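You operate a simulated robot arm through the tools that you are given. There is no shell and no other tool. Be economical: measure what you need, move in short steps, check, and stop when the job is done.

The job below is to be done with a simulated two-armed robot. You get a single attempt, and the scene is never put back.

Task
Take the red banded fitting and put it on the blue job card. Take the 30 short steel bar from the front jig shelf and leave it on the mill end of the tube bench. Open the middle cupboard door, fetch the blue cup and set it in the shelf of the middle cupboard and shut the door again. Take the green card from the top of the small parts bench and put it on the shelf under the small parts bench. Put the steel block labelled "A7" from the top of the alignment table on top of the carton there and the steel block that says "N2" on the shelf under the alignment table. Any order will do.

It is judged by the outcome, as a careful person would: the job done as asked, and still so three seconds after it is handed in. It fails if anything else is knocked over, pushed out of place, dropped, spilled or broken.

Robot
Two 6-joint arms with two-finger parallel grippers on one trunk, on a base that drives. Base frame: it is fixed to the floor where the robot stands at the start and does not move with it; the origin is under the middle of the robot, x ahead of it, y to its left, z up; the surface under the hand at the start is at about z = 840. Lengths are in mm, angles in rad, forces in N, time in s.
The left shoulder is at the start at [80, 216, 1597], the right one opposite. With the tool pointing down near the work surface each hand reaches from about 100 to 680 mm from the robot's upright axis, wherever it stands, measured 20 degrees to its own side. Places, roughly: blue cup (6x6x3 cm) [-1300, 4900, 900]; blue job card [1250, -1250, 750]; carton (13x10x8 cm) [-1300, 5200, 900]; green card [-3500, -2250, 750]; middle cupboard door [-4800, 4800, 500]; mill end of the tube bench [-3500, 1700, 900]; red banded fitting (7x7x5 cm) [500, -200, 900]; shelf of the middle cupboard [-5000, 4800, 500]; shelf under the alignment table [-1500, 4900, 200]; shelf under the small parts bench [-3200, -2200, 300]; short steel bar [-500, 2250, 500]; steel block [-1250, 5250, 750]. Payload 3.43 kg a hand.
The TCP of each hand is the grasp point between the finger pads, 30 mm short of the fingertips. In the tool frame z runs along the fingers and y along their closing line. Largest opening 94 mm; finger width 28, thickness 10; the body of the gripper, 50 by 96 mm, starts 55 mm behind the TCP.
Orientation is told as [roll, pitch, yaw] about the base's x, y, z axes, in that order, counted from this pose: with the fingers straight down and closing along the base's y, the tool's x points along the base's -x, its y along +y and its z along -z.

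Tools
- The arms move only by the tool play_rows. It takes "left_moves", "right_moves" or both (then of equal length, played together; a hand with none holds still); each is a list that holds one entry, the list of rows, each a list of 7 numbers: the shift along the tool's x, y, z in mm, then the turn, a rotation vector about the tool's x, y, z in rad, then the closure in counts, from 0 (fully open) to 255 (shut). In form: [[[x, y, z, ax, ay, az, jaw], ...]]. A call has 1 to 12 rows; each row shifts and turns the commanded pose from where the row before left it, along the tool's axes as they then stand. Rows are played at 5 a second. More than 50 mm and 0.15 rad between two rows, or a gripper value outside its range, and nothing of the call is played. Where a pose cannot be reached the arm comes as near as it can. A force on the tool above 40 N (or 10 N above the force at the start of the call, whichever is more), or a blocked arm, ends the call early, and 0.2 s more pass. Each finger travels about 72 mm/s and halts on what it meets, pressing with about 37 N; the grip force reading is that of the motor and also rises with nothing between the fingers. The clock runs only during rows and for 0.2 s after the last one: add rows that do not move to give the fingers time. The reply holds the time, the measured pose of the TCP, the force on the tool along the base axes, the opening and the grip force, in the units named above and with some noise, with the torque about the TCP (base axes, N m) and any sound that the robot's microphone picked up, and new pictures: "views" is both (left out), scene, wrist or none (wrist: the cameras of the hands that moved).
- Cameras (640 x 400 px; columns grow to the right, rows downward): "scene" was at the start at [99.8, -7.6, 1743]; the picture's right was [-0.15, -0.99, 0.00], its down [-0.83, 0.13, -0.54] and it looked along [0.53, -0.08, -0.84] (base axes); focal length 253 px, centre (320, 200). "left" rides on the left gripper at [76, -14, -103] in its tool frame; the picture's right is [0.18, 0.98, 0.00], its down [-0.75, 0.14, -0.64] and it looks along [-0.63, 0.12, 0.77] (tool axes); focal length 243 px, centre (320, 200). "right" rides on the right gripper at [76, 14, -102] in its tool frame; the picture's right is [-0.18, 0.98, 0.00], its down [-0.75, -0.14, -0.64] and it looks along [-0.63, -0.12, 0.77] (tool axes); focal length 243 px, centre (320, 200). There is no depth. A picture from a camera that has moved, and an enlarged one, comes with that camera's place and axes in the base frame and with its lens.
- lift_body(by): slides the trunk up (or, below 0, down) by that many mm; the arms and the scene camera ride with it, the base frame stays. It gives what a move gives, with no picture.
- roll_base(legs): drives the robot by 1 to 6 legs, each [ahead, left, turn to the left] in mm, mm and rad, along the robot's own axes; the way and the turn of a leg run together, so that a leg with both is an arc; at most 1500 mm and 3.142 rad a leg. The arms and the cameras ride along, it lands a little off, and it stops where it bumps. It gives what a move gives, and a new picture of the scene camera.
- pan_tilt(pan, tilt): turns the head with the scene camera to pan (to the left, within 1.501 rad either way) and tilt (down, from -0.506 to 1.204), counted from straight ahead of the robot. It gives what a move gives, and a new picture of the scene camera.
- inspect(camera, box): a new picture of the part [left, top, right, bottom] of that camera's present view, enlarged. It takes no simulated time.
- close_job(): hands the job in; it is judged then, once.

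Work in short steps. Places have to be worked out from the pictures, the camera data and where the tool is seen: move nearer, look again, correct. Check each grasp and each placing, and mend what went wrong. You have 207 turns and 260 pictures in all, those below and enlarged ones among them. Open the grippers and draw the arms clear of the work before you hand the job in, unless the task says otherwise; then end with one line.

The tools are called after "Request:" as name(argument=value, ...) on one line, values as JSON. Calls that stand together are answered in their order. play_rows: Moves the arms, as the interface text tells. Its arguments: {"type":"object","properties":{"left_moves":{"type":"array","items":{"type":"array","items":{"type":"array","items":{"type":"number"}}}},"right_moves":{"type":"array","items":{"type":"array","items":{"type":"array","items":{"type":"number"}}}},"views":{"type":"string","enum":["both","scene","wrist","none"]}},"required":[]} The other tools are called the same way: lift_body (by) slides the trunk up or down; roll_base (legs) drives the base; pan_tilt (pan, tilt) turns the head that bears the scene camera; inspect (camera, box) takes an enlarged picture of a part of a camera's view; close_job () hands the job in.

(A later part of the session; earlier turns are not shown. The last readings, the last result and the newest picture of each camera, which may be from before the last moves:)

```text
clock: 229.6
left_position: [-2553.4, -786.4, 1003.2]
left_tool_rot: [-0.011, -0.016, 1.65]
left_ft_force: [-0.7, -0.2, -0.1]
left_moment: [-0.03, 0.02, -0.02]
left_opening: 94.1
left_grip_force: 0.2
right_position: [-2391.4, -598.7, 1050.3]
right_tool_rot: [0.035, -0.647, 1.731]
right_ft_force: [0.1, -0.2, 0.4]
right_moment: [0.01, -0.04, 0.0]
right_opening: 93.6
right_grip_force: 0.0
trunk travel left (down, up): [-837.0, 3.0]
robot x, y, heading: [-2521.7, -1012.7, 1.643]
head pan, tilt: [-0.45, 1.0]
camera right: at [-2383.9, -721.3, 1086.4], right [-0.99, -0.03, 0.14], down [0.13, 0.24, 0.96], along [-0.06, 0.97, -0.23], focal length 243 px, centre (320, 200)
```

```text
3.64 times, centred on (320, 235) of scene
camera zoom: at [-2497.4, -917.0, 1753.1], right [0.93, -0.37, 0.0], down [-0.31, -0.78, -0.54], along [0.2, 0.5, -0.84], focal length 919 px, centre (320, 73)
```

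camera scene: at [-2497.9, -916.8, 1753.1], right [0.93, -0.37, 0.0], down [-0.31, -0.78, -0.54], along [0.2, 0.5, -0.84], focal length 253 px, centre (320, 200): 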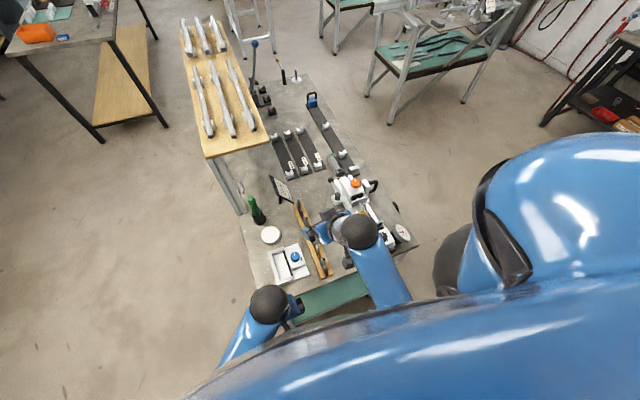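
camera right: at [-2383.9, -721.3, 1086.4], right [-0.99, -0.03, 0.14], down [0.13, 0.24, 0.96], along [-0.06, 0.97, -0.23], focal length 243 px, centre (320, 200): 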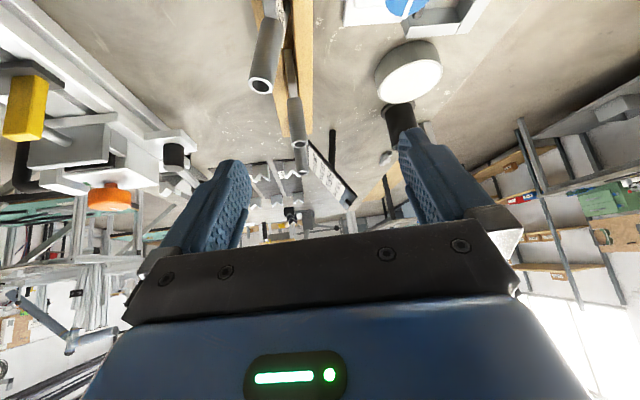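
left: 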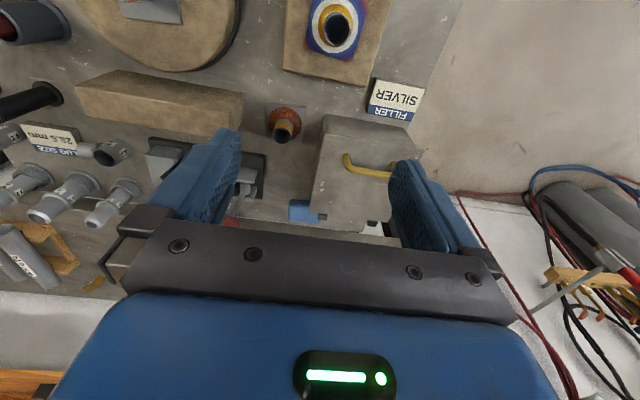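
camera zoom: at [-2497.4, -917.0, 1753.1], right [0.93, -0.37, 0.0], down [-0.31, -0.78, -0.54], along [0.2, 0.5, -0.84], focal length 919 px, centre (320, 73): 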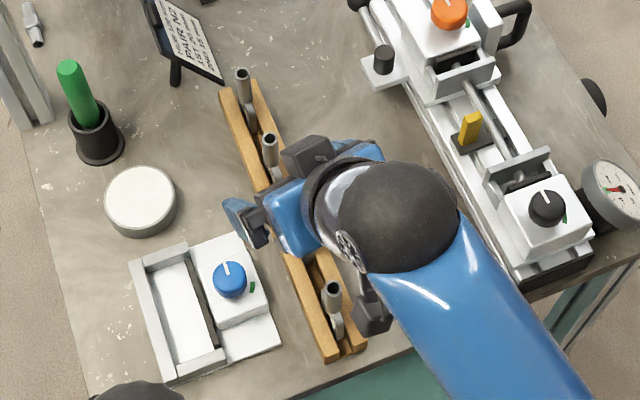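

The part leans 19 mm at its top (-2367 vs -2386), tube tops z≈980. I lower so that the open fingers straddle it around x -2386.

Request:
play_rows(right_moves=[[[13.5, -2, 17, 0, 0, 0, 0], [13.5, -2, 17, 0, 0, 0, 0], [13.5, -1, 17, 0, 0, 0, 0], [0, 0, 0, 0, 0, 0, 0]]], views="wrist")

```text
clock: 230.6
left_position: [-2553.9, -785.7, 1003.5]
left_tool_rot: [-0.01, -0.017, 1.652]
left_ft_force: [-1.2, 0.7, 0.4]
left_moment: [0.03, 0.0, 0.04]
left_opening: 93.8
left_grip_force: 0.0
right_position: [-2388.6, -599.7, 986.8]
right_tool_rot: [0.037, -0.645, 1.732]
right_ft_force: [-0.2, -0.8, -0.2]
right_moment: [-0.05, 0.01, 0.0]
right_opening: 93.9
right_grip_force: 0.1
trunk travel left (down, up): [-837.0, 3.0]
robot x, y, heading: [-2519.1, -1017.2, 1.639]
head pan, tilt: [-0.45, 1.0]
camera right: at [-2381.0, -722.6, 1024.0], right [-0.99, -0.03, 0.14], down [0.13, 0.24, 0.96], along [-0.06, 0.97, -0.24], focal length 243 px, centre (320, 200)
```

right: 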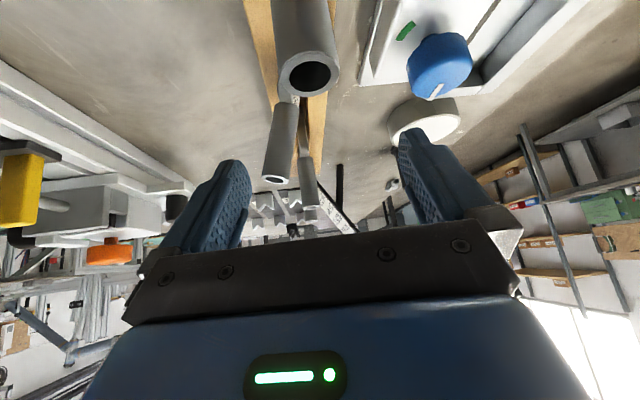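

The leaning part is between the fingers. I close gently to about 30 mm to bring it upright, and look.

Request:
play_rows(right_moves=[[[0, 0, 0, 0, 0, 0, 60], [0, 0, 0, 0, 0, 0, 100], [0, 0, 0, 0, 0, 0, 130], [0, 0, 0, 0, 0, 0, 150], [0, 0, 0, 0, 0, 0, 165], [0, 0, 0, 0, 0, 0, 175], [0, 0, 0, 0, 0, 0, 175]]], views="wrist")

```text
clock: 232.2
left_position: [-2554.0, -787.1, 1003.9]
left_tool_rot: [-0.01, -0.016, 1.651]
left_ft_force: [-0.2, 0.0, 0.1]
left_moment: [0.0, 0.02, -0.02]
left_opening: 93.6
left_grip_force: 0.1
right_position: [-2387.6, -600.1, 987.8]
right_tool_rot: [0.038, -0.647, 1.73]
right_ft_force: [-0.6, -0.1, 0.4]
right_moment: [0.01, -0.01, 0.0]
right_opening: 29.6
right_grip_force: 0.0
trunk travel left (down, up): [-837.0, 3.0]
robot x, y, heading: [-2523.2, -1015.2, 1.641]
head pan, tilt: [-0.45, 1.0]
camera right: at [-2381.0, -722.5, 1024.4], right [-0.99, -0.03, 0.14], down [0.13, 0.24, 0.96], along [-0.06, 0.97, -0.23], focal length 243 px, centre (320, 200)
```

right: 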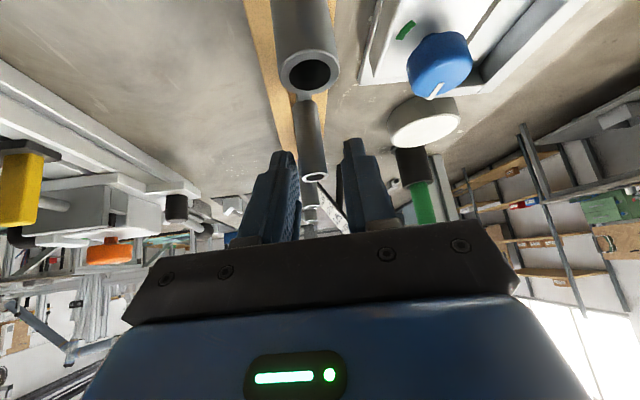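

It stands in line with its neighbours now. I open and check that it stays.

Request:
play_rows(right_moves=[[[0, 0, 0, 0, 0, 0, 150], [0, 0, 0, 0, 0, 0, 100], [0, 0, 0, 0, 0, 0, 0], [0, 0, 0, 0, 0, 0, 0], [0, 0, 0, 0, 0, 0, 0], [0, 0, 0, 0, 0, 0, 0]]], views="wrist")

```text
clock: 233.6
left_position: [-2553.6, -786.6, 1004.5]
left_tool_rot: [-0.011, -0.017, 1.651]
left_ft_force: [0.4, 0.2, 0.2]
left_moment: [0.0, -0.03, 0.0]
left_opening: 94.0
left_grip_force: 0.1
right_position: [-2388.9, -600.5, 986.8]
right_tool_rot: [0.036, -0.644, 1.732]
right_ft_force: [-0.5, -0.1, -0.2]
right_moment: [-0.02, -0.02, -0.01]
right_opening: 93.8
right_grip_force: 0.1
trunk travel left (down, up): [-837.0, 3.0]
robot x, y, heading: [-2518.4, -1014.3, 1.641]
head pan, tilt: [-0.45, 1.0]
camera right: at [-2381.0, -722.5, 1024.3], right [-0.99, -0.03, 0.14], down [0.13, 0.24, 0.96], along [-0.06, 0.97, -0.23], focal length 243 px, centre (320, 200)
```

right: 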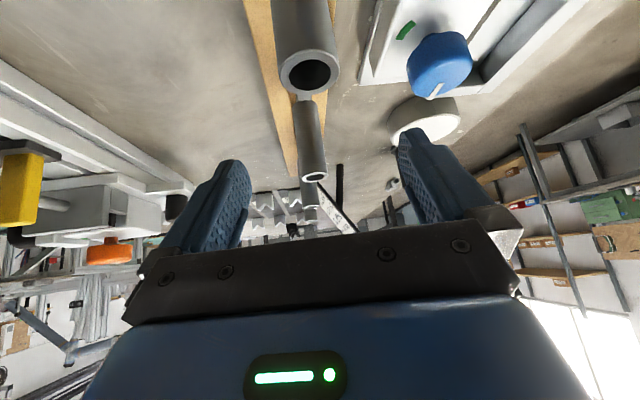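

It stays upright. I raise the hand, turn left away from the table, and drive out to the open lane.

Request:
play_rows(right_moves=[[[-21, 0, -28, 0, 0, 0, 0], [-21, 0, -28, 0, 0, 0, 0], [-21, 0, -28, 0, 0, 0, 0], [-21, 0, -28, 0, 0, 0, 0], [0, 0, 0, 0, 0, 0, 0]]], views="none")

Request:
roll_base(legs=[[0, 0, 0.8], [650, 0, 0]])

Request:
pan_tilt(pan=-1.3, tilt=0.7)

```text
clock: 234.8
left_position: [-2553.5, -786.7, 1004.9]
left_tool_rot: [-0.01, -0.017, 1.651]
left_ft_force: [0.9, 0.2, 0.4]
left_moment: [0.01, 0.01, 0.01]
left_opening: 94.1
left_grip_force: 0.0
right_position: [-2383.8, -601.5, 1127.7]
right_tool_rot: [0.036, -0.648, 1.732]
right_ft_force: [-0.2, 0.2, 0.1]
right_moment: [0.0, -0.02, 0.01]
right_opening: 94.0
right_grip_force: 0.0
trunk travel left (down, up): [-837.0, 3.0]
robot x, y, heading: [-2522.2, -1010.4, 1.639]
head pan, tilt: [-0.45, 1.0]
```

```text
clock: 237.8
left_position: [-2710.7, -874.2, 1004.0]
left_tool_rot: [-0.01, -0.016, 2.436]
left_ft_force: [0.0, 0.6, 0.6]
left_moment: [0.02, 0.03, -0.01]
left_opening: 94.0
left_grip_force: 0.0
right_position: [-2720.0, -622.9, 1127.2]
right_tool_rot: [0.034, -0.645, 2.518]
right_ft_force: [0.4, -1.5, -0.3]
right_moment: [-0.03, 0.01, -0.03]
right_opening: 94.1
right_grip_force: 0.0
trunk travel left (down, up): [-837.0, 3.0]
robot x, y, heading: [-2528.2, -1014.9, 2.422]
head pan, tilt: [-0.45, 1.0]
stopped in leg 2: the robot was blocked; the commanded pose is now the measured one
camera scene: at [-2574.2, -927.2, 1753.2], right [0.92, 0.39, 0.0], down [0.33, -0.77, -0.54], along [-0.21, 0.5, -0.84], focal length 253 px, centre (320, 200)
```

scene: 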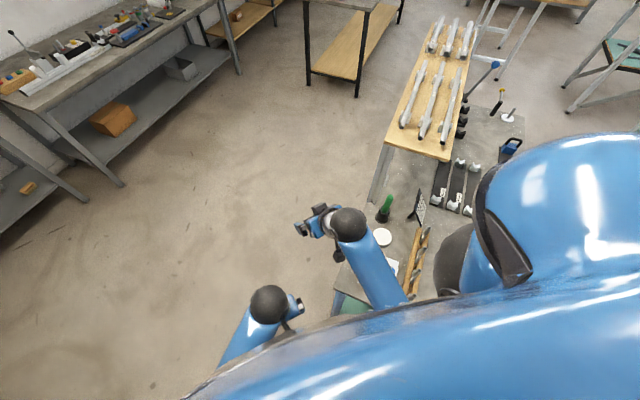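

```text
clock: 238.9
left_position: [-2711.8, -874.9, 1003.7]
left_tool_rot: [-0.011, -0.019, 2.437]
left_ft_force: [-0.3, 0.1, 0.0]
left_moment: [-0.02, 0.01, 0.03]
left_opening: 94.0
left_grip_force: 0.0
right_position: [-2721.9, -623.8, 1124.8]
right_tool_rot: [0.034, -0.648, 2.519]
right_ft_force: [0.1, 0.4, -0.8]
right_moment: [-0.02, 0.02, 0.0]
right_opening: 93.9
right_grip_force: 0.0
trunk travel left (down, up): [-837.0, 3.0]
robot x, y, heading: [-2526.2, -1014.4, 2.427]
head pan, tilt: [-1.3, 0.7]
camera scene: at [-2512.2, -914.4, 1776.5], right [0.9, -0.43, 0.0], down [-0.28, -0.58, -0.76], along [0.33, 0.69, -0.64], focal length 253 px, centre (320, 200)
```

scene: 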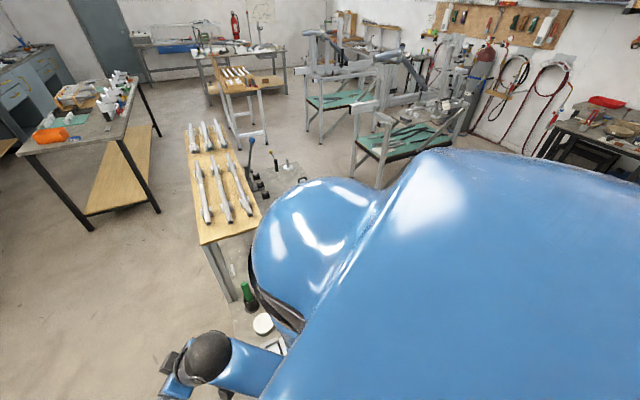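

The base touches the table's leg at its corner (≈-2610,-700). I move away from it (-y) first, then west along free floor.

Request:
roll_base(legs=[[-92, 106, 0], [380, 330, 0]])

Request:
pan_tilt(pan=-0.9, tilt=0.75)

```text
clock: 242.8
left_position: [-3212.4, -1019.6, 1004.5]
left_tool_rot: [-0.009, -0.019, 2.438]
left_ft_force: [-0.1, -0.3, -0.2]
left_moment: [0.0, 0.05, -0.01]
left_opening: 94.0
left_grip_force: 0.2
right_position: [-3224.8, -768.6, 1126.5]
right_tool_rot: [0.037, -0.647, 2.517]
right_ft_force: [-0.3, 0.2, 0.0]
right_moment: [-0.02, 0.0, 0.02]
right_opening: 94.0
right_grip_force: 0.1
trunk travel left (down, up): [-837.0, 3.0]
robot x, y, heading: [-3027.2, -1156.5, 2.429]
head pan, tilt: [-1.3, 0.7]
camera scene: at [-3012.8, -1058.7, 1776.5], right [0.9, -0.43, 0.0], down [-0.28, -0.58, -0.76], along [0.33, 0.69, -0.64], focal length 253 px, centre (320, 200)
```

scene: 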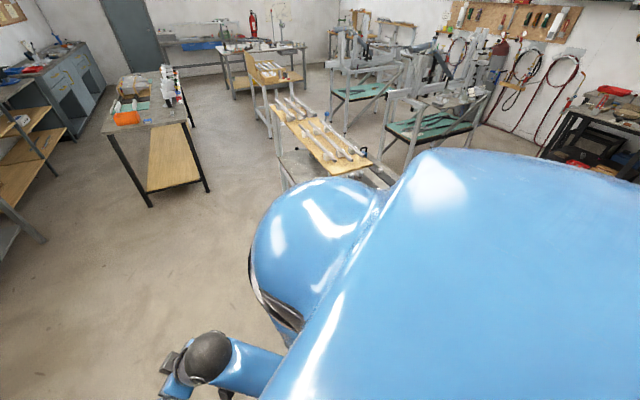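

```text
clock: 243.7
left_position: [-3214.7, -1017.4, 1003.7]
left_tool_rot: [-0.011, -0.017, 2.439]
left_ft_force: [0.3, -0.2, -0.2]
left_moment: [0.0, 0.02, 0.03]
left_opening: 93.9
left_grip_force: 0.0
right_position: [-3226.0, -768.7, 1126.6]
right_tool_rot: [0.034, -0.645, 2.518]
right_ft_force: [0.0, -0.1, -0.1]
right_moment: [-0.01, -0.03, 0.03]
right_opening: 94.0
right_grip_force: 0.0
trunk travel left (down, up): [-837.0, 3.0]
robot x, y, heading: [-3029.9, -1157.8, 2.423]
head pan, tilt: [-0.901, 0.75]
camera scene: at [-3049.4, -1052.5, 1772.2], right [1.0, -0.05, 0.0], down [-0.03, -0.68, -0.73], along [0.03, 0.73, -0.68], focal length 253 px, centre (320, 200)
```

scene: 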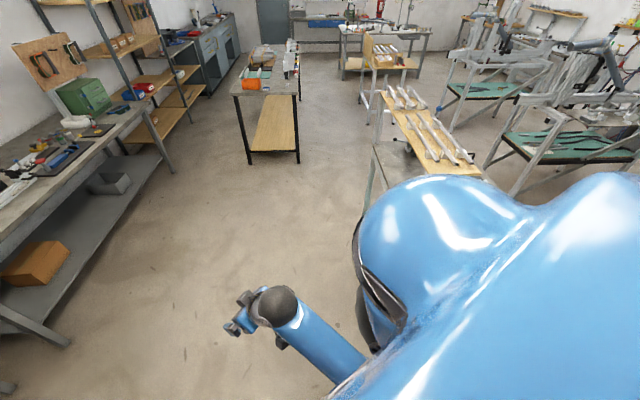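

Free floor ahead. I straighten the right tool, turn to +y and drive up the lane between the tube bench and the rack table.

Request:
play_rows(right_moves=[[[0, 0, 0, 0, 0.13, 0, 0], [0, 0, 0, 0, 0.13, 0, 0], [10, 0, 0, 0, 0.13, 0, 0], [20, 0, 10, 0, 0.13, 0, 0], [20, 0, 20, 0, 0.12, 0, 0], [10, 0, 30, -0.03, 0, 0.07, 0], [0, 0, 30, 0, 0, 0, 0]]], views="none")

Request:
roll_base(legs=[[0, 0, -0.855], [900, 0, 0], [900, -250, 0], [900, -130, 0], [1100, 0, 0]])

Request:
pan_tilt(pan=-0.3, tilt=0.5)

```text
clock: 245.3
left_position: [-3214.3, -1018.7, 1003.2]
left_tool_rot: [-0.01, -0.017, 2.438]
left_ft_force: [-0.2, -0.8, 0.1]
left_moment: [0.02, 0.0, 0.01]
left_opening: 94.1
left_grip_force: 0.0
right_position: [-3184.5, -803.6, 980.4]
right_tool_rot: [0.059, -0.003, 2.469]
right_ft_force: [-0.2, -0.4, -0.5]
right_moment: [-0.01, -0.03, -0.01]
right_opening: 94.1
right_grip_force: 0.0
right hand out of reach, approached as far as the arm can: row 4, 5
trunk travel left (down, up): [-837.0, 3.0]
robot x, y, heading: [-3032.4, -1158.6, 2.427]
head pan, tilt: [-0.901, 0.75]
```

```text
clock: 254.8
left_position: [-2926.9, 450.3, 1006.3]
left_tool_rot: [-0.006, -0.027, 1.579]
left_ft_force: [0.6, -0.8, 0.7]
left_moment: [0.07, 0.0, 0.0]
left_opening: 94.0
left_grip_force: 0.0
right_position: [-2743.6, 569.4, 982.3]
right_tool_rot: [0.063, -0.013, 1.611]
right_ft_force: [0.0, -1.0, 0.1]
right_moment: [0.08, 0.05, -0.01]
right_opening: 94.1
right_grip_force: 0.1
trunk travel left (down, up): [-837.0, 3.0]
robot x, y, heading: [-2912.5, 228.5, 1.566]
head pan, tilt: [-0.901, 0.75]
stopped in leg 3: the robot was blocked; the commanded pose is now the measured one
camera scene: at [-2841.4, 299.0, 1772.8], right [0.62, -0.79, -0.01], down [-0.54, -0.41, -0.73], along [0.57, 0.46, -0.68], focal length 253 px, centre (320, 200)
```

scene: 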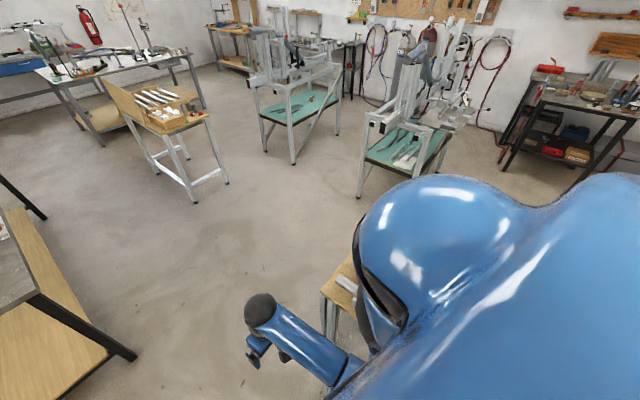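

```text
clock: 255.8
left_position: [-2931.9, 464.7, 1003.0]
left_tool_rot: [-0.013, -0.014, 1.578]
left_ft_force: [0.2, 0.4, -0.2]
left_moment: [-0.01, 0.01, -0.02]
left_opening: 94.1
left_grip_force: 0.1
right_position: [-2748.7, 583.7, 980.6]
right_tool_rot: [0.058, 0.002, 1.613]
right_ft_force: [-0.4, 0.1, -0.9]
right_moment: [-0.04, 0.0, 0.01]
right_opening: 93.9
right_grip_force: 0.1
trunk travel left (down, up): [-837.0, 3.0]
robot x, y, heading: [-2913.7, 231.9, 1.562]
head pan, tilt: [-0.3, 0.499]
camera scene: at [-2888.2, 357.7, 1793.7], right [0.95, -0.3, 0.0], down [-0.14, -0.46, -0.88], along [0.26, 0.84, -0.48], focal length 253 px, centre (320, 200)
```

scene: 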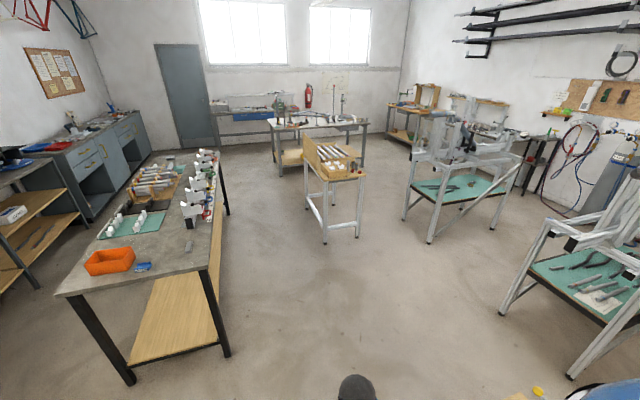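

The base had touched the wooden-topped table on its right. I step left 50, go ahead past it, and only then move right before the tube bench.

Request:
roll_base(legs=[[0, 50, 0.01], [650, 0, 0], [350, -260, 0], [1000, -40, 0], [800, 0, 0]])

Request:
pan_tilt(pan=-0.3, tilt=0.5)

```text
clock: 270.9
left_position: [-2661.3, 3256.2, 1003.3]
left_tool_rot: [-0.008, -0.018, 1.589]
left_ft_force: [0.2, 0.4, 0.2]
left_moment: [-0.03, 0.0, -0.03]
left_opening: 93.8
left_grip_force: 0.2
right_position: [-2478.4, 3376.7, 981.3]
right_tool_rot: [0.06, -0.005, 1.623]
right_ft_force: [-0.2, -0.1, -0.4]
right_moment: [0.0, -0.01, 0.04]
right_opening: 94.2
right_grip_force: 0.1
trunk travel left (down, up): [-837.0, 3.0]
robot x, y, heading: [-2644.2, 3027.8, 1.584]
head pan, tilt: [-0.3, 0.499]
camera scene: at [-2615.4, 3146.1, 1794.4], right [0.96, -0.29, 0.0], down [-0.14, -0.46, -0.88], along [0.25, 0.84, -0.48], focal length 253 px, centre (320, 200)
```

scene: 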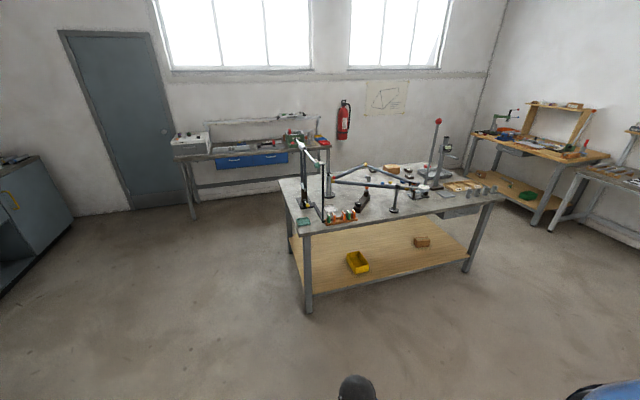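

```text
clock: 271.5
left_position: [-2661.2, 3256.9, 1003.3]
left_tool_rot: [-0.008, -0.017, 1.59]
left_ft_force: [0.6, 0.0, 0.5]
left_moment: [0.02, 0.02, 0.0]
left_opening: 93.9
left_grip_force: 0.0
right_position: [-2478.6, 3377.6, 981.9]
right_tool_rot: [0.058, -0.003, 1.623]
right_ft_force: [0.1, 0.1, -0.5]
right_moment: [0.01, 0.01, -0.02]
right_opening: 94.0
right_grip_force: 0.1
trunk travel left (down, up): [-837.0, 3.0]
robot x, y, heading: [-2645.3, 3030.9, 1.578]
head pan, tilt: [-0.3, 0.499]
camera scene: at [-2615.4, 3147.0, 1794.3], right [0.96, -0.29, 0.0], down [-0.14, -0.46, -0.88], along [0.25, 0.84, -0.48], focal length 253 px, centre (320, 200)
```

scene: 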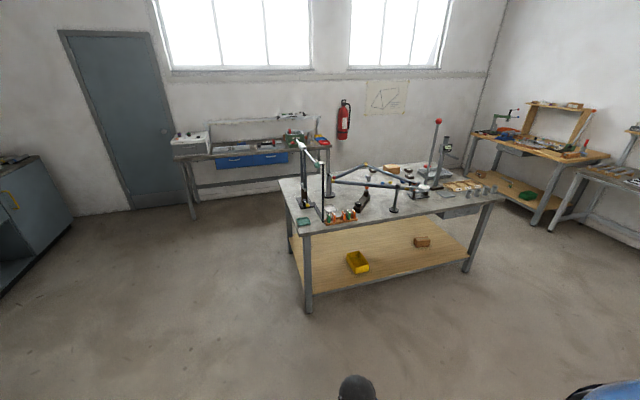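

Request:
inspect(camera="scene", box=[280, 120, 510, 260])

```text
2.78 times, centred on (395, 190) of scene
camera zoom: at [-2615.4, 3147.0, 1794.3], right [0.96, -0.29, 0.0], down [-0.14, -0.46, -0.88], along [0.25, 0.84, -0.48], focal length 703 px, centre (111, 228)
```

zoom: 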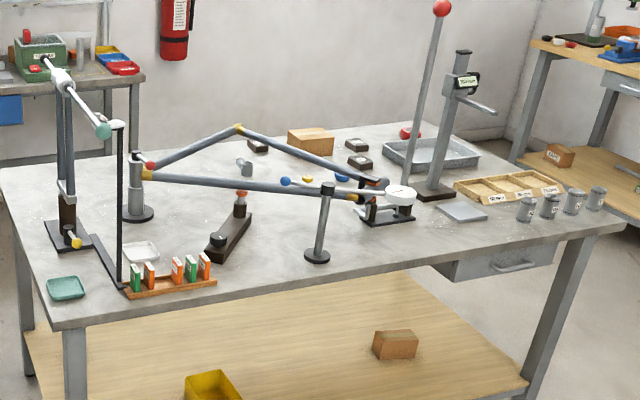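

Alignment table: front edge y≈4361, back y≈5205, x -2370…-800; cup, carton and blocks lie toward the back, so I'll approach from behind (aisle up to y≈6280). I drive around the left side.

Request:
roll_base(legs=[[1300, 130, 0], [1370, 0, 0], [0, -700, 0]])

Request:
pan_tilt(pan=-1.3, tilt=0.5)

```text
clock: 288.1
left_position: [-2048.3, 5950.8, 1003.9]
left_tool_rot: [-0.011, -0.017, 1.58]
left_ft_force: [0.5, -0.1, -0.5]
left_moment: [0.02, -0.01, -0.01]
left_opening: 93.9
left_grip_force: 0.0
right_position: [-1865.6, 6069.8, 980.2]
right_tool_rot: [0.057, -0.001, 1.611]
right_ft_force: [0.5, -0.5, 0.0]
right_moment: [-0.02, -0.02, 0.0]
right_opening: 93.9
right_grip_force: 0.1
trunk travel left (down, up): [-837.0, 3.0]
robot x, y, heading: [-2033.7, 5720.4, 1.569]
head pan, tilt: [-0.3, 0.499]
camera scene: at [-2006.6, 5841.3, 1794.2], right [0.95, -0.3, 0.0], down [-0.14, -0.46, -0.88], along [0.26, 0.84, -0.48], focal length 253 px, centre (320, 200)
```

scene: 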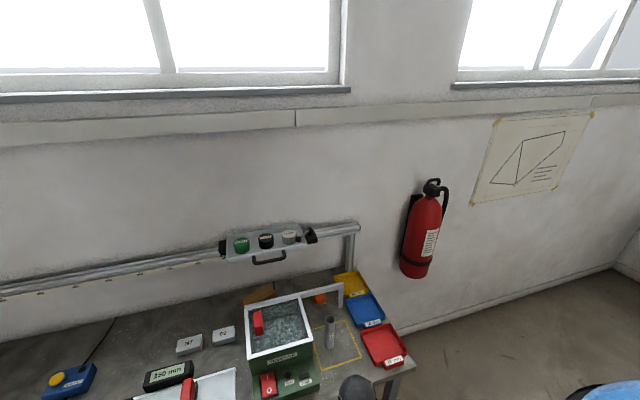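

```text
clock: 289.4
left_position: [-2048.6, 5951.0, 1003.1]
left_tool_rot: [-0.009, -0.016, 1.581]
left_ft_force: [0.1, 0.5, 0.0]
left_moment: [0.02, 0.03, -0.03]
left_opening: 94.0
left_grip_force: 0.1
right_position: [-1864.0, 6069.4, 981.5]
right_tool_rot: [0.057, -0.002, 1.61]
right_ft_force: [0.1, 0.4, 0.5]
right_moment: [-0.04, 0.01, 0.0]
right_opening: 94.0
right_grip_force: 0.0
trunk travel left (down, up): [-837.0, 3.0]
robot x, y, heading: [-2033.4, 5721.1, 1.568]
head pan, tilt: [-1.3, 0.499]
camera scene: at [-1944.1, 5778.6, 1794.2], right [0.26, -0.96, 0.0], down [-0.46, -0.13, -0.88], along [0.85, 0.23, -0.48], focal length 253 px, centre (320, 200)
```

scene: 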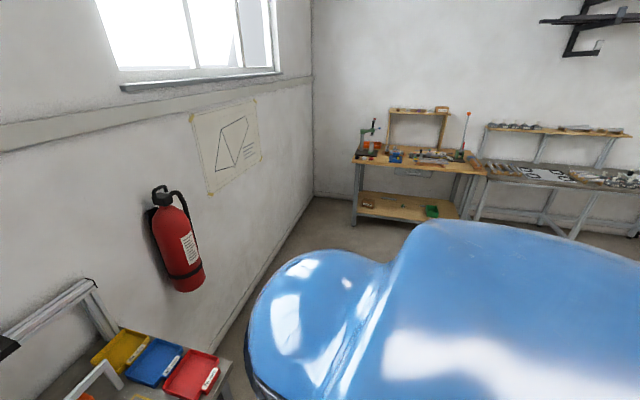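

I slide right past the rear bench's end, then turn to face the alignment table.

Request:
roll_base(legs=[[0, -560, 0], [0, 0, -3.14]])

Request:
pan_tilt(pan=0, tilt=0.7)

```text
clock: 300.1
left_position: [-1467.1, 5487.5, 1003.3]
left_tool_rot: [-0.008, -0.017, -1.608]
left_ft_force: [-0.7, 0.5, 0.5]
left_moment: [0.02, 0.01, 0.0]
left_opening: 93.8
left_grip_force: 0.1
right_position: [-1655.7, 5377.0, 980.0]
right_tool_rot: [0.058, -0.002, -1.575]
right_ft_force: [-1.0, 0.0, 0.7]
right_moment: [0.01, 0.01, -0.03]
right_opening: 93.8
right_grip_force: 0.0
trunk travel left (down, up): [-837.0, 3.0]
robot x, y, heading: [-1469.7, 5716.7, -1.622]
head pan, tilt: [-1.3, 0.499]
camera scene: at [-1561.8, 5670.2, 1794.2], right [-0.22, 0.98, 0.0], down [0.47, 0.11, -0.88], along [-0.86, -0.19, -0.48], focal length 253 px, centre (320, 200)
```

scene: 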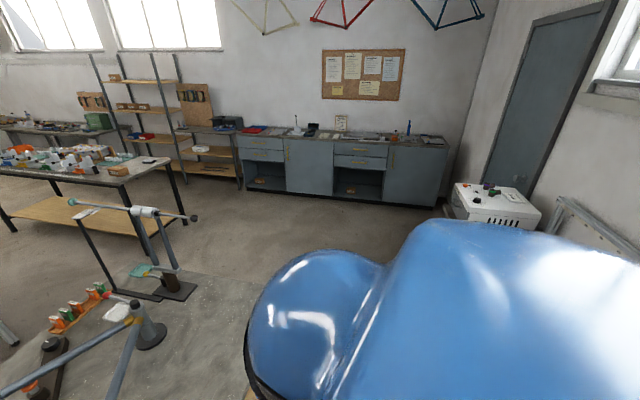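

```text
clock: 301.5
left_position: [-1468.2, 5487.6, 1002.7]
left_tool_rot: [-0.009, -0.016, -1.607]
left_ft_force: [0.2, 0.7, 0.2]
left_moment: [-0.02, 0.01, 0.01]
left_opening: 93.8
left_grip_force: 0.1
right_position: [-1656.4, 5377.2, 980.5]
right_tool_rot: [0.059, -0.001, -1.576]
right_ft_force: [0.3, -0.3, -0.2]
right_moment: [-0.01, 0.02, -0.03]
right_opening: 94.1
right_grip_force: 0.0
trunk travel left (down, up): [-837.0, 3.0]
robot x, y, heading: [-1473.6, 5715.0, -1.624]
head pan, tilt: [0.0, 0.7]
camera scene: at [-1477.3, 5605.4, 1776.5], right [-1.0, 0.05, 0.0], down [0.03, 0.64, -0.76], along [-0.04, -0.76, -0.64], focal length 253 px, centre (320, 200)
```

scene: 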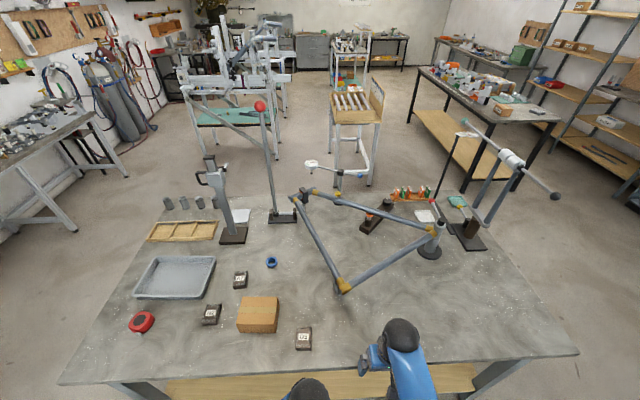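

Request:
inspect(camera="scene", box=[190, 240, 330, 360])

```text
3.33 times, centred on (260, 300) of scene
camera zoom: at [-1477.3, 5605.4, 1776.5], right [-1.0, 0.05, 0.0], down [0.03, 0.64, -0.76], along [-0.04, -0.76, -0.64], focal length 842 px, centre (520, -133)
```

zoom: 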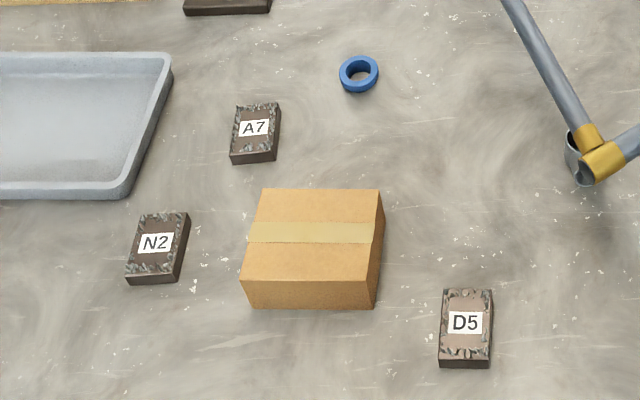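

A7 ≈(-1194,5023), N2 ≈(-1116,5162), carton ≈(-1289,5187), cup ≈(-1308,4951). I square up and move a bit closer so the left hand can reach A7.

Request:
roll_base(legs=[[0, 0, 0.053], [75, 40, 0]])

Request:
play_rows(left_moves=[[[-30, 0, -5, 0, 0, 0, 0], [-40, 15, 0, 0, 0, 0, 0], [-40, 40, 0, 0, 0, 0, 0], [-40, 40, 0, 0, 0, 0, 0], [-40, 40, 0, 0, 0, 0, 0], [-40, 40, 0, 0, 0, 0, 0], [-40, 30, 0, 0, 0, 0, 0], [-30, 0, 0, 0, 0, 0, 0], [0, 0, 0, 0, 0, 0, 0]]])

```text
clock: 303.0
left_position: [-1419.9, 5421.1, 1005.8]
left_tool_rot: [-0.005, -0.025, -1.556]
left_ft_force: [-0.8, 1.2, 0.3]
left_moment: [-0.06, -0.05, -0.02]
left_opening: 94.0
left_grip_force: 0.0
right_position: [-1604.0, 5302.1, 982.7]
right_tool_rot: [0.063, -0.01, -1.524]
right_ft_force: [-1.0, 0.9, -0.7]
right_moment: [-0.07, -0.05, -0.01]
right_opening: 94.1
right_grip_force: 0.0
trunk travel left (down, up): [-837.0, 3.0]
robot x, y, heading: [-1431.4, 5645.7, -1.564]
head pan, tilt: [0.0, 0.7]
camera scene: at [-1440.0, 5544.6, 1777.5], right [-1.0, 0.0, 0.0], down [0.0, 0.64, -0.77], along [0.01, -0.77, -0.64], focal length 253 px, centre (320, 200)
```

scene: 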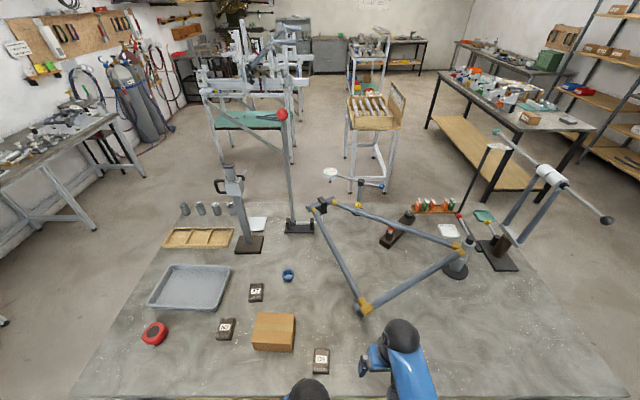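

```text
refused: row 3 steps farther than a row can; nothing moved
```

Request:
play_rows(left_moves=[[[-20, 30, -5, 0, 0, 0, 0], [-30, 38, 0, 0, 0, 0, 0], [-30, 38, 0, 0, 0, 0, 0], [-30, 38, 0, 0, 0, 0, 0], [-30, 38, 0, 0, 0, 0, 0], [-40, 28, 0, 0, 0, 0, 0], [-45, 10, 0, 0, 0, 0, 0], [-45, 0, 0, 0, 0, 0, 0], [-40, 0, 0, 0, 0, 0, 0], [0, 0, 0, 0, 0, 0, 0]]], views="wrist")

```text
clock: 305.2
left_position: [-1192.4, 5109.8, 1012.3]
left_tool_rot: [-0.01, -0.015, -1.556]
left_ft_force: [0.3, 0.2, 0.9]
left_moment: [-0.01, -0.01, 0.01]
left_opening: 94.1
left_grip_force: 0.1
right_position: [-1598.4, 5294.4, 980.1]
right_tool_rot: [0.056, -0.001, -1.524]
right_ft_force: [0.4, 0.3, 0.2]
right_moment: [0.03, 0.0, 0.0]
right_opening: 93.7
right_grip_force: 0.0
trunk travel left (down, up): [-837.0, 3.0]
robot x, y, heading: [-1433.6, 5639.7, -1.569]
head pan, tilt: [0.0, 0.7]
camera left: at [-1207.0, 5187.9, 1113.5], right [0.98, 0.2, -0.01], down [0.16, -0.74, 0.65], along [0.12, -0.64, -0.76], focal length 243 px, centre (320, 200)
```

left: 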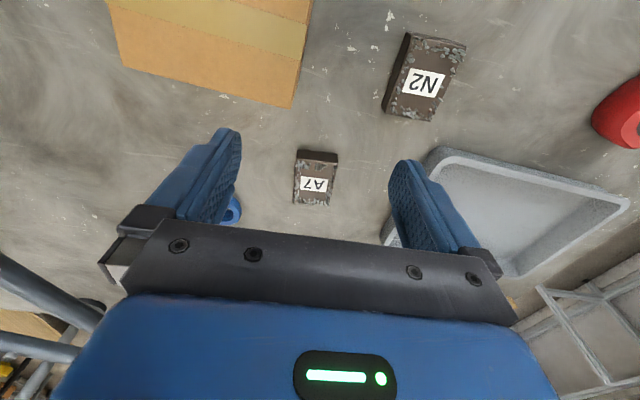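

A7 is ahead at about (-1185,5029). I move over it, align slightly, and descend to z≈955 for a better look.

Request:
play_rows(left_moves=[[[-40, 5, 0, 0, 0, -0.05, 0], [-40, 2, 10, 0, 0, 0, 0], [0, 0, 25, 0, 0, 0, 0], [0, 0, 20, 0, 0, 0, 0], [0, 0, 0, 0, 0, 0, 0]]], views="wrist")

```text
clock: 306.4
left_position: [-1183.3, 5024.9, 956.0]
left_tool_rot: [-0.013, -0.015, -1.507]
left_ft_force: [0.2, -0.1, 0.0]
left_moment: [0.03, -0.03, 0.01]
left_opening: 94.3
left_grip_force: 0.2
right_position: [-1599.6, 5294.2, 980.2]
right_tool_rot: [0.057, -0.001, -1.524]
right_ft_force: [1.0, 0.5, -0.8]
right_moment: [0.01, 0.01, 0.03]
right_opening: 94.2
right_grip_force: 0.2
trunk travel left (down, up): [-837.0, 3.0]
robot x, y, heading: [-1435.4, 5646.0, -1.569]
head pan, tilt: [0.0, 0.7]
camera left: at [-1201.0, 5103.3, 1058.6], right [0.97, 0.25, -0.01], down [0.2, -0.73, 0.65], along [0.15, -0.63, -0.76], focal length 243 px, centre (320, 200)
```

left: 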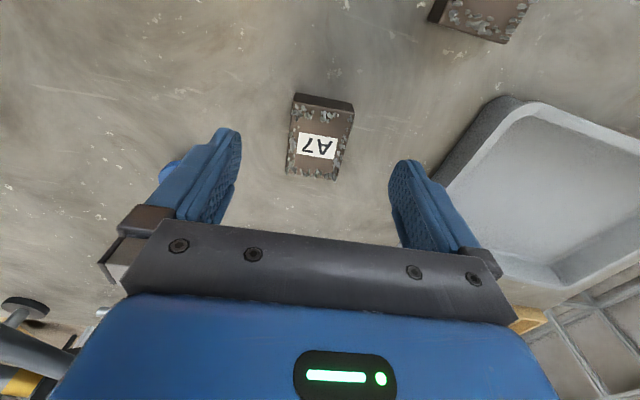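

A7's top is at z≈880, centre ≈(-1181,5014). I shift 11 mm forward and descend to z 895 for a check.

Request:
play_rows(left_moves=[[[-11, 2, 20, 0, 0, 0, 0], [0, 0, 20, 0, 0, 0, 0], [0, 0, 20, 0, 0, 0, 0], [0, 0, 0, 0, 0, 0, 0]]], views="wrist")

```text
clock: 307.4
left_position: [-1179.6, 5015.6, 899.0]
left_tool_rot: [-0.011, -0.016, -1.506]
left_ft_force: [-0.4, 1.0, -1.1]
left_moment: [-0.01, 0.01, 0.01]
left_opening: 93.9
left_grip_force: 0.1
right_position: [-1600.2, 5294.4, 979.7]
right_tool_rot: [0.058, -0.001, -1.523]
right_ft_force: [0.5, -0.1, 0.6]
right_moment: [-0.01, 0.03, 0.03]
right_opening: 94.1
right_grip_force: 0.1
trunk travel left (down, up): [-837.0, 3.0]
robot x, y, heading: [-1436.9, 5643.3, -1.571]
head pan, tilt: [0.0, 0.7]
camera left: at [-1199.0, 5092.6, 1000.7], right [0.97, 0.25, -0.01], down [0.2, -0.73, 0.65], along [0.15, -0.63, -0.76], focal length 243 px, centre (320, 200)
```

left: 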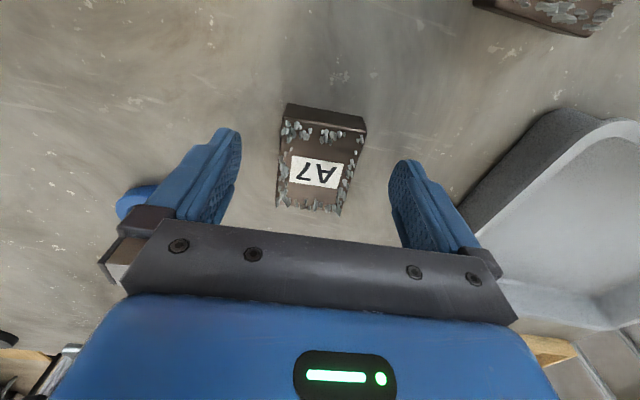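

Aligned. I lower to z≈884 in small steps and close.

Request:
play_rows(left_moves=[[[0, 0, 5, 0, 0, 0, 0], [0, 0, 5, 0, 0, 0, 0], [0, 0, 5, 0, 0, 0, 60], [0, 0, 0, 0, 0, 0, 120], [0, 0, 0, 0, 0, 0, 255], [0, 0, 0, 0, 0, 0, 255], [0, 0, 0, 0, 0, 0, 255], [0, 0, 0, 0, 0, 0, 255]]], views="wrist")

```text
clock: 309.2
left_position: [-1180.4, 5016.0, 888.3]
left_tool_rot: [-0.011, -0.016, -1.508]
left_ft_force: [-1.2, 0.2, 1.2]
left_moment: [-0.11, 0.04, -0.06]
left_opening: 51.8
left_grip_force: 37.5
left hand out of reach, approached as far as the arm can: row 3
right_position: [-1599.7, 5293.7, 980.9]
right_tool_rot: [0.058, -0.003, -1.524]
right_ft_force: [-1.0, -0.1, -0.2]
right_moment: [0.0, -0.01, 0.01]
right_opening: 94.0
right_grip_force: 0.0
trunk travel left (down, up): [-837.0, 3.0]
robot x, y, heading: [-1432.8, 5642.1, -1.573]
head pan, tilt: [0.0, 0.7]
camera left: at [-1198.8, 5092.8, 990.4], right [0.97, 0.25, -0.01], down [0.2, -0.73, 0.65], along [0.15, -0.63, -0.76], focal length 243 px, centre (320, 200)
```

left: 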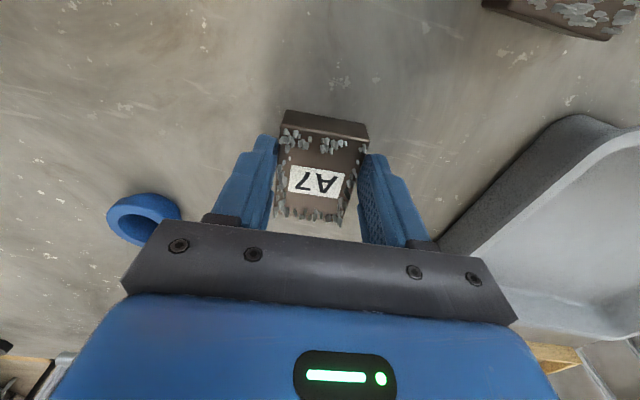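

A7 gripped at 52 mm. I lift it 115 mm.

Request:
play_rows(left_moves=[[[0, 0, -20, 0, 0, 0, 255], [0, 0, -35, 0, 0, 0, 255], [0, 0, -35, 0, 0, 0, 255], [10, 0, -30, 0, 0, 0, 255], [0, 0, 0, 0, 0, 0, 255]]])

```text
clock: 310.4
left_position: [-1175.2, 4965.9, 971.3]
left_tool_rot: [-0.011, -0.009, -1.505]
left_ft_force: [-0.2, 0.4, -6.6]
left_moment: [0.1, 0.0, 0.01]
left_opening: 51.5
left_grip_force: 36.8
left hand out of reach, approached as far as the arm can: row 1, 2, 3, 4
right_position: [-1598.8, 5293.9, 979.2]
right_tool_rot: [0.057, -0.001, -1.523]
right_ft_force: [-0.4, -0.8, -0.4]
right_moment: [0.03, 0.02, 0.02]
right_opening: 93.9
right_grip_force: 0.1
trunk travel left (down, up): [-837.0, 3.0]
robot x, y, heading: [-1432.0, 5642.1, -1.572]
head pan, tilt: [0.0, 0.7]
camera scene: at [-1431.9, 5529.6, 1776.3], right [-1.0, 0.0, 0.0], down [0.0, 0.65, -0.76], along [0.0, -0.76, -0.65], focal length 253 px, centre (320, 200)
camera left: at [-1193.9, 5042.0, 1072.5], right [0.97, 0.25, -0.01], down [0.2, -0.74, 0.65], along [0.15, -0.63, -0.76], focal length 243 px, centre (320, 200)
```

scene: 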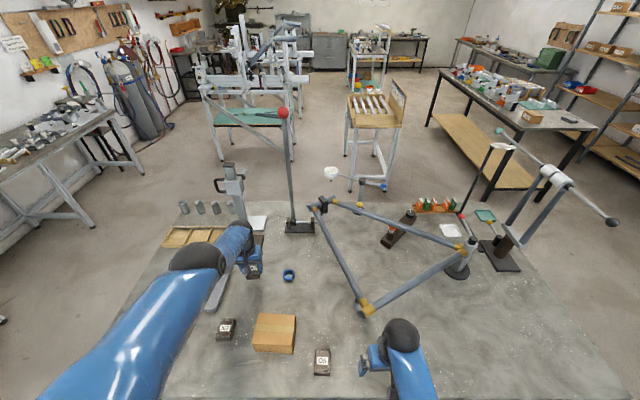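
left: 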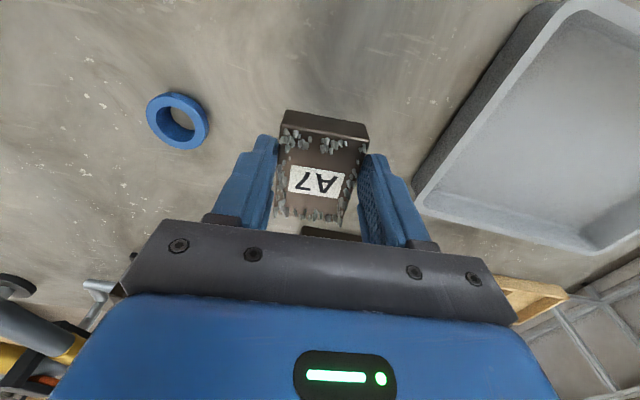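

The hand drifted forward at its height limit; I bring it back toward me, keeping the height.

Request:
play_rows(left_moves=[[[40, 0, 10, 0, 0, 0, 255], [40, 0, 0, 0, 0, 0, 255], [30, 0, 0, 0, 0, 0, 255], [0, 0, 0, 0, 0, 0, 255]]])

```text
clock: 311.4
left_position: [-1176.6, 5002.0, 910.3]
left_tool_rot: [-0.012, -0.014, -1.506]
left_ft_force: [0.4, 0.4, -6.9]
left_moment: [0.08, 0.04, 0.02]
left_opening: 51.8
left_grip_force: 37.4
left hand out of reach, approached as far as the arm can: row 1, 2, 3
right_position: [-1599.2, 5294.9, 980.2]
right_tool_rot: [0.057, 0.001, -1.522]
right_ft_force: [0.4, 0.1, -0.3]
right_moment: [0.01, -0.03, 0.0]
right_opening: 93.9
right_grip_force: 0.0
trunk travel left (down, up): [-837.0, 3.0]
robot x, y, heading: [-1433.4, 5643.0, -1.567]
head pan, tilt: [0.0, 0.7]
camera scene: at [-1432.1, 5529.9, 1776.4], right [-1.0, 0.0, 0.0], down [0.0, 0.64, -0.76], along [0.0, -0.76, -0.64], focal length 253 px, centre (320, 200)
camera left: at [-1194.6, 5079.0, 1013.0], right [0.97, 0.25, -0.01], down [0.2, -0.73, 0.65], along [0.15, -0.63, -0.76], focal length 243 px, centre (320, 200)
```

scene: 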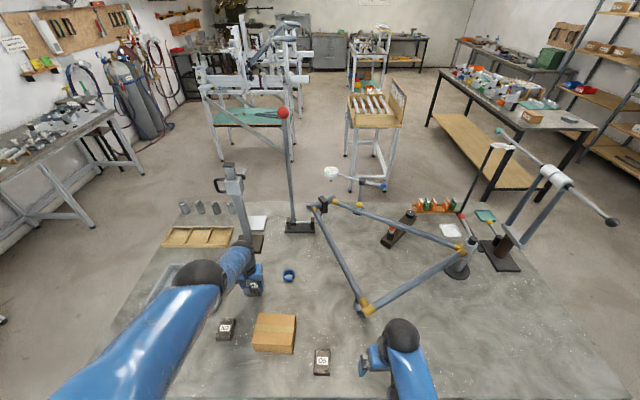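
left: 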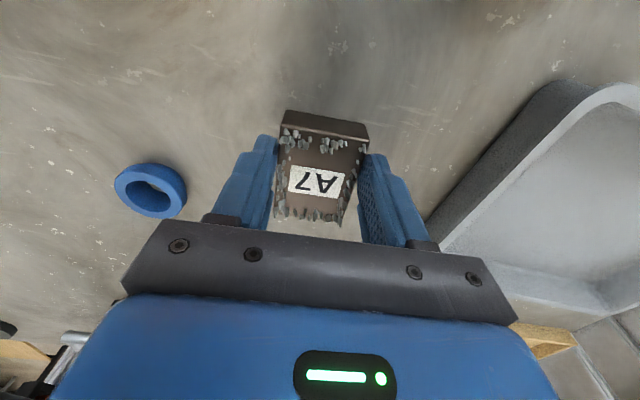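

The arm seems stuck fully stretched. I bring the commanded point back near the hand and approach a bent pose gradually.

Request:
play_rows(left_moves=[[[-30, 0, 30, 0, 0, 0, 255], [-20, 0, 30, 0, 0, 0, 255], [0, 0, 0, 0, 0, 0, 255], [0, 0, 0, 0, 0, 0, 255]]], views="none")

```text
clock: 312.4
left_position: [-1176.9, 5006.9, 899.7]
left_tool_rot: [-0.013, -0.015, -1.505]
left_ft_force: [-0.2, 0.3, -7.5]
left_moment: [0.1, 0.0, -0.02]
left_opening: 51.8
left_grip_force: 36.6
left hand out of reach, approached as far as the arm can: row 1, 2
right_position: [-1599.5, 5294.7, 979.6]
right_tool_rot: [0.057, 0.0, -1.525]
right_ft_force: [-0.6, 0.0, 0.0]
right_moment: [0.0, 0.01, -0.02]
right_opening: 94.3
right_grip_force: 0.0
trunk travel left (down, up): [-837.0, 3.0]
robot x, y, heading: [-1437.3, 5641.8, -1.567]
head pan, tilt: [0.0, 0.7]
```

Request:
play_rows(left_moves=[[[0, 0, 20, 0, -0.1, 0, 255], [0, 0, 0, 0, -0.1, 0, 255], [15, 0, -10, 0, 0, 0, 255], [0, 0, 0, 0, 0, 0, 255]]], views="none")

```text
clock: 313.4
left_position: [-1177.6, 4998.2, 873.5]
left_tool_rot: [-0.01, -0.224, -1.508]
left_ft_force: [-0.4, -1.2, 31.1]
left_moment: [0.23, -0.56, -0.01]
left_opening: 51.5
left_grip_force: 37.5
left hand out of reach, approached as far as the arm can: row 2, 3
right_position: [-1601.6, 5297.2, 981.0]
right_tool_rot: [0.059, -0.007, -1.524]
right_ft_force: [0.1, -0.3, -0.6]
right_moment: [0.0, -0.02, -0.03]
right_opening: 94.0
right_grip_force: 0.1
trunk travel left (down, up): [-837.0, 3.0]
robot x, y, heading: [-1434.9, 5645.2, -1.568]
head pan, tilt: [0.0, 0.7]
```

The block rests on the table now with some pressure. I try small upward steps from this loaded pose to see whether the arm bends.

Request:
play_rows(left_moves=[[[2, 0, -6, 0, 0, 0, 255], [6, 0, -8, 0, 0, 0, 255], [6, 0, -8, 0, 0, 0, 255], [0, 0, 0, 0, 0, 0, 255]]], views="none")

```text
clock: 314.4
left_position: [-1176.6, 4997.2, 874.2]
left_tool_rot: [-0.008, -0.222, -1.502]
left_ft_force: [-1.7, -4.2, 30.6]
left_moment: [-0.66, -0.47, -0.1]
left_opening: 51.6
left_grip_force: 37.3
left hand out of reach, approached as far as the arm can: row 1, 2, 3
right_position: [-1600.9, 5296.5, 980.7]
right_tool_rot: [0.06, -0.004, -1.523]
right_ft_force: [0.4, 0.2, 0.0]
right_moment: [-0.02, 0.0, 0.0]
right_opening: 94.0
right_grip_force: 0.0
trunk travel left (down, up): [-837.0, 3.0]
robot x, y, heading: [-1433.8, 5641.8, -1.565]
head pan, tilt: [0.0, 0.7]
```

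I press slightly to trigger the force stop, which resets the commanded pose to the measured one; then I try rising.

Request:
play_rows(left_moves=[[[5, 0, 8, 0, 0, 0, 255], [5, 0, 8, 0, 0, 0, 255], [5, 0, 8, 0, 0, 0, 255]]], views="none")

Request:
play_rows(left_moves=[[[0, 0, -5, 0, 0, 0, 255], [5, 0, -10, 0, 0, 0, 255], [5, 0, -10, 0, 0, 0, 255], [0, 0, 0, 0, 0, 0, 255]]], views="none")

```text
clock: 314.7
left_position: [-1179.5, 4998.3, 872.7]
left_tool_rot: [-0.011, -0.222, -1.504]
left_ft_force: [-5.5, 10.9, 19.6]
left_moment: [0.52, -0.59, 0.36]
left_opening: 51.5
left_grip_force: 37.1
right_position: [-1601.7, 5298.5, 981.5]
right_tool_rot: [0.061, -0.006, -1.525]
right_ft_force: [0.2, 0.8, 0.4]
right_moment: [0.0, 0.03, -0.02]
right_opening: 93.9
right_grip_force: 0.0
trunk travel left (down, up): [-837.0, 3.0]
robot x, y, heading: [-1433.7, 5645.4, -1.568]
head pan, tilt: [0.0, 0.7]
stopped in row 1 (left hand): the force on the tool passed its limit at 66 N (the readings are from after the stop); the commanded pose is now the measured one
```

```text
clock: 315.7
left_position: [-1176.9, 4994.6, 874.0]
left_tool_rot: [-0.009, -0.219, -1.503]
left_ft_force: [0.7, -2.1, -1.6]
left_moment: [-0.25, -0.22, -0.01]
left_opening: 51.6
left_grip_force: 37.2
left hand out of reach, approached as far as the arm can: row 2, 3
right_position: [-1598.7, 5295.3, 980.4]
right_tool_rot: [0.058, -0.002, -1.522]
right_ft_force: [0.3, 0.0, -0.6]
right_moment: [0.01, 0.02, -0.01]
right_opening: 94.0
right_grip_force: 0.0
trunk travel left (down, up): [-837.0, 3.0]
robot x, y, heading: [-1434.5, 5641.5, -1.575]
head pan, tilt: [0.0, 0.7]
```

Let me look at the arm's actual shape from the head.

Request:
pan_tilt(pan=0.4, tilt=0.9)

```text
clock: 316.6
left_position: [-1176.2, 4994.0, 872.8]
left_tool_rot: [-0.01, -0.219, -1.506]
left_ft_force: [1.7, -2.2, -0.1]
left_moment: [-0.3, -0.19, 0.0]
left_opening: 51.5
left_grip_force: 36.8
right_position: [-1599.6, 5294.8, 980.8]
right_tool_rot: [0.058, -0.001, -1.525]
right_ft_force: [0.2, 0.1, -0.2]
right_moment: [-0.04, -0.03, 0.01]
right_opening: 94.1
right_grip_force: 0.1
trunk travel left (down, up): [-837.0, 3.0]
robot x, y, heading: [-1431.1, 5641.5, -1.566]
head pan, tilt: [0.4, 0.901]
camera scene: at [-1403.0, 5546.3, 1760.3], right [-0.92, -0.39, 0.0], down [-0.31, 0.72, -0.62], along [0.24, -0.57, -0.78], focal length 253 px, centre (320, 200)
```

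scene: 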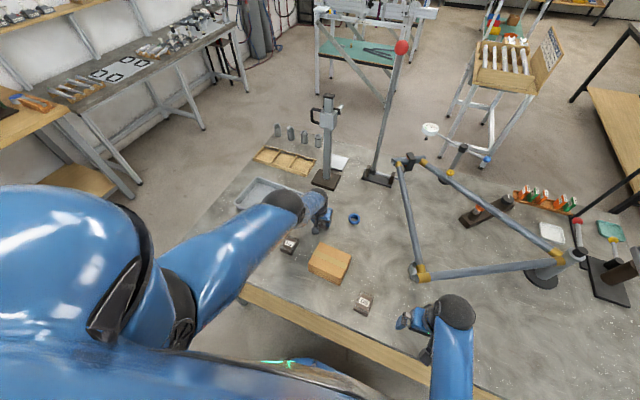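

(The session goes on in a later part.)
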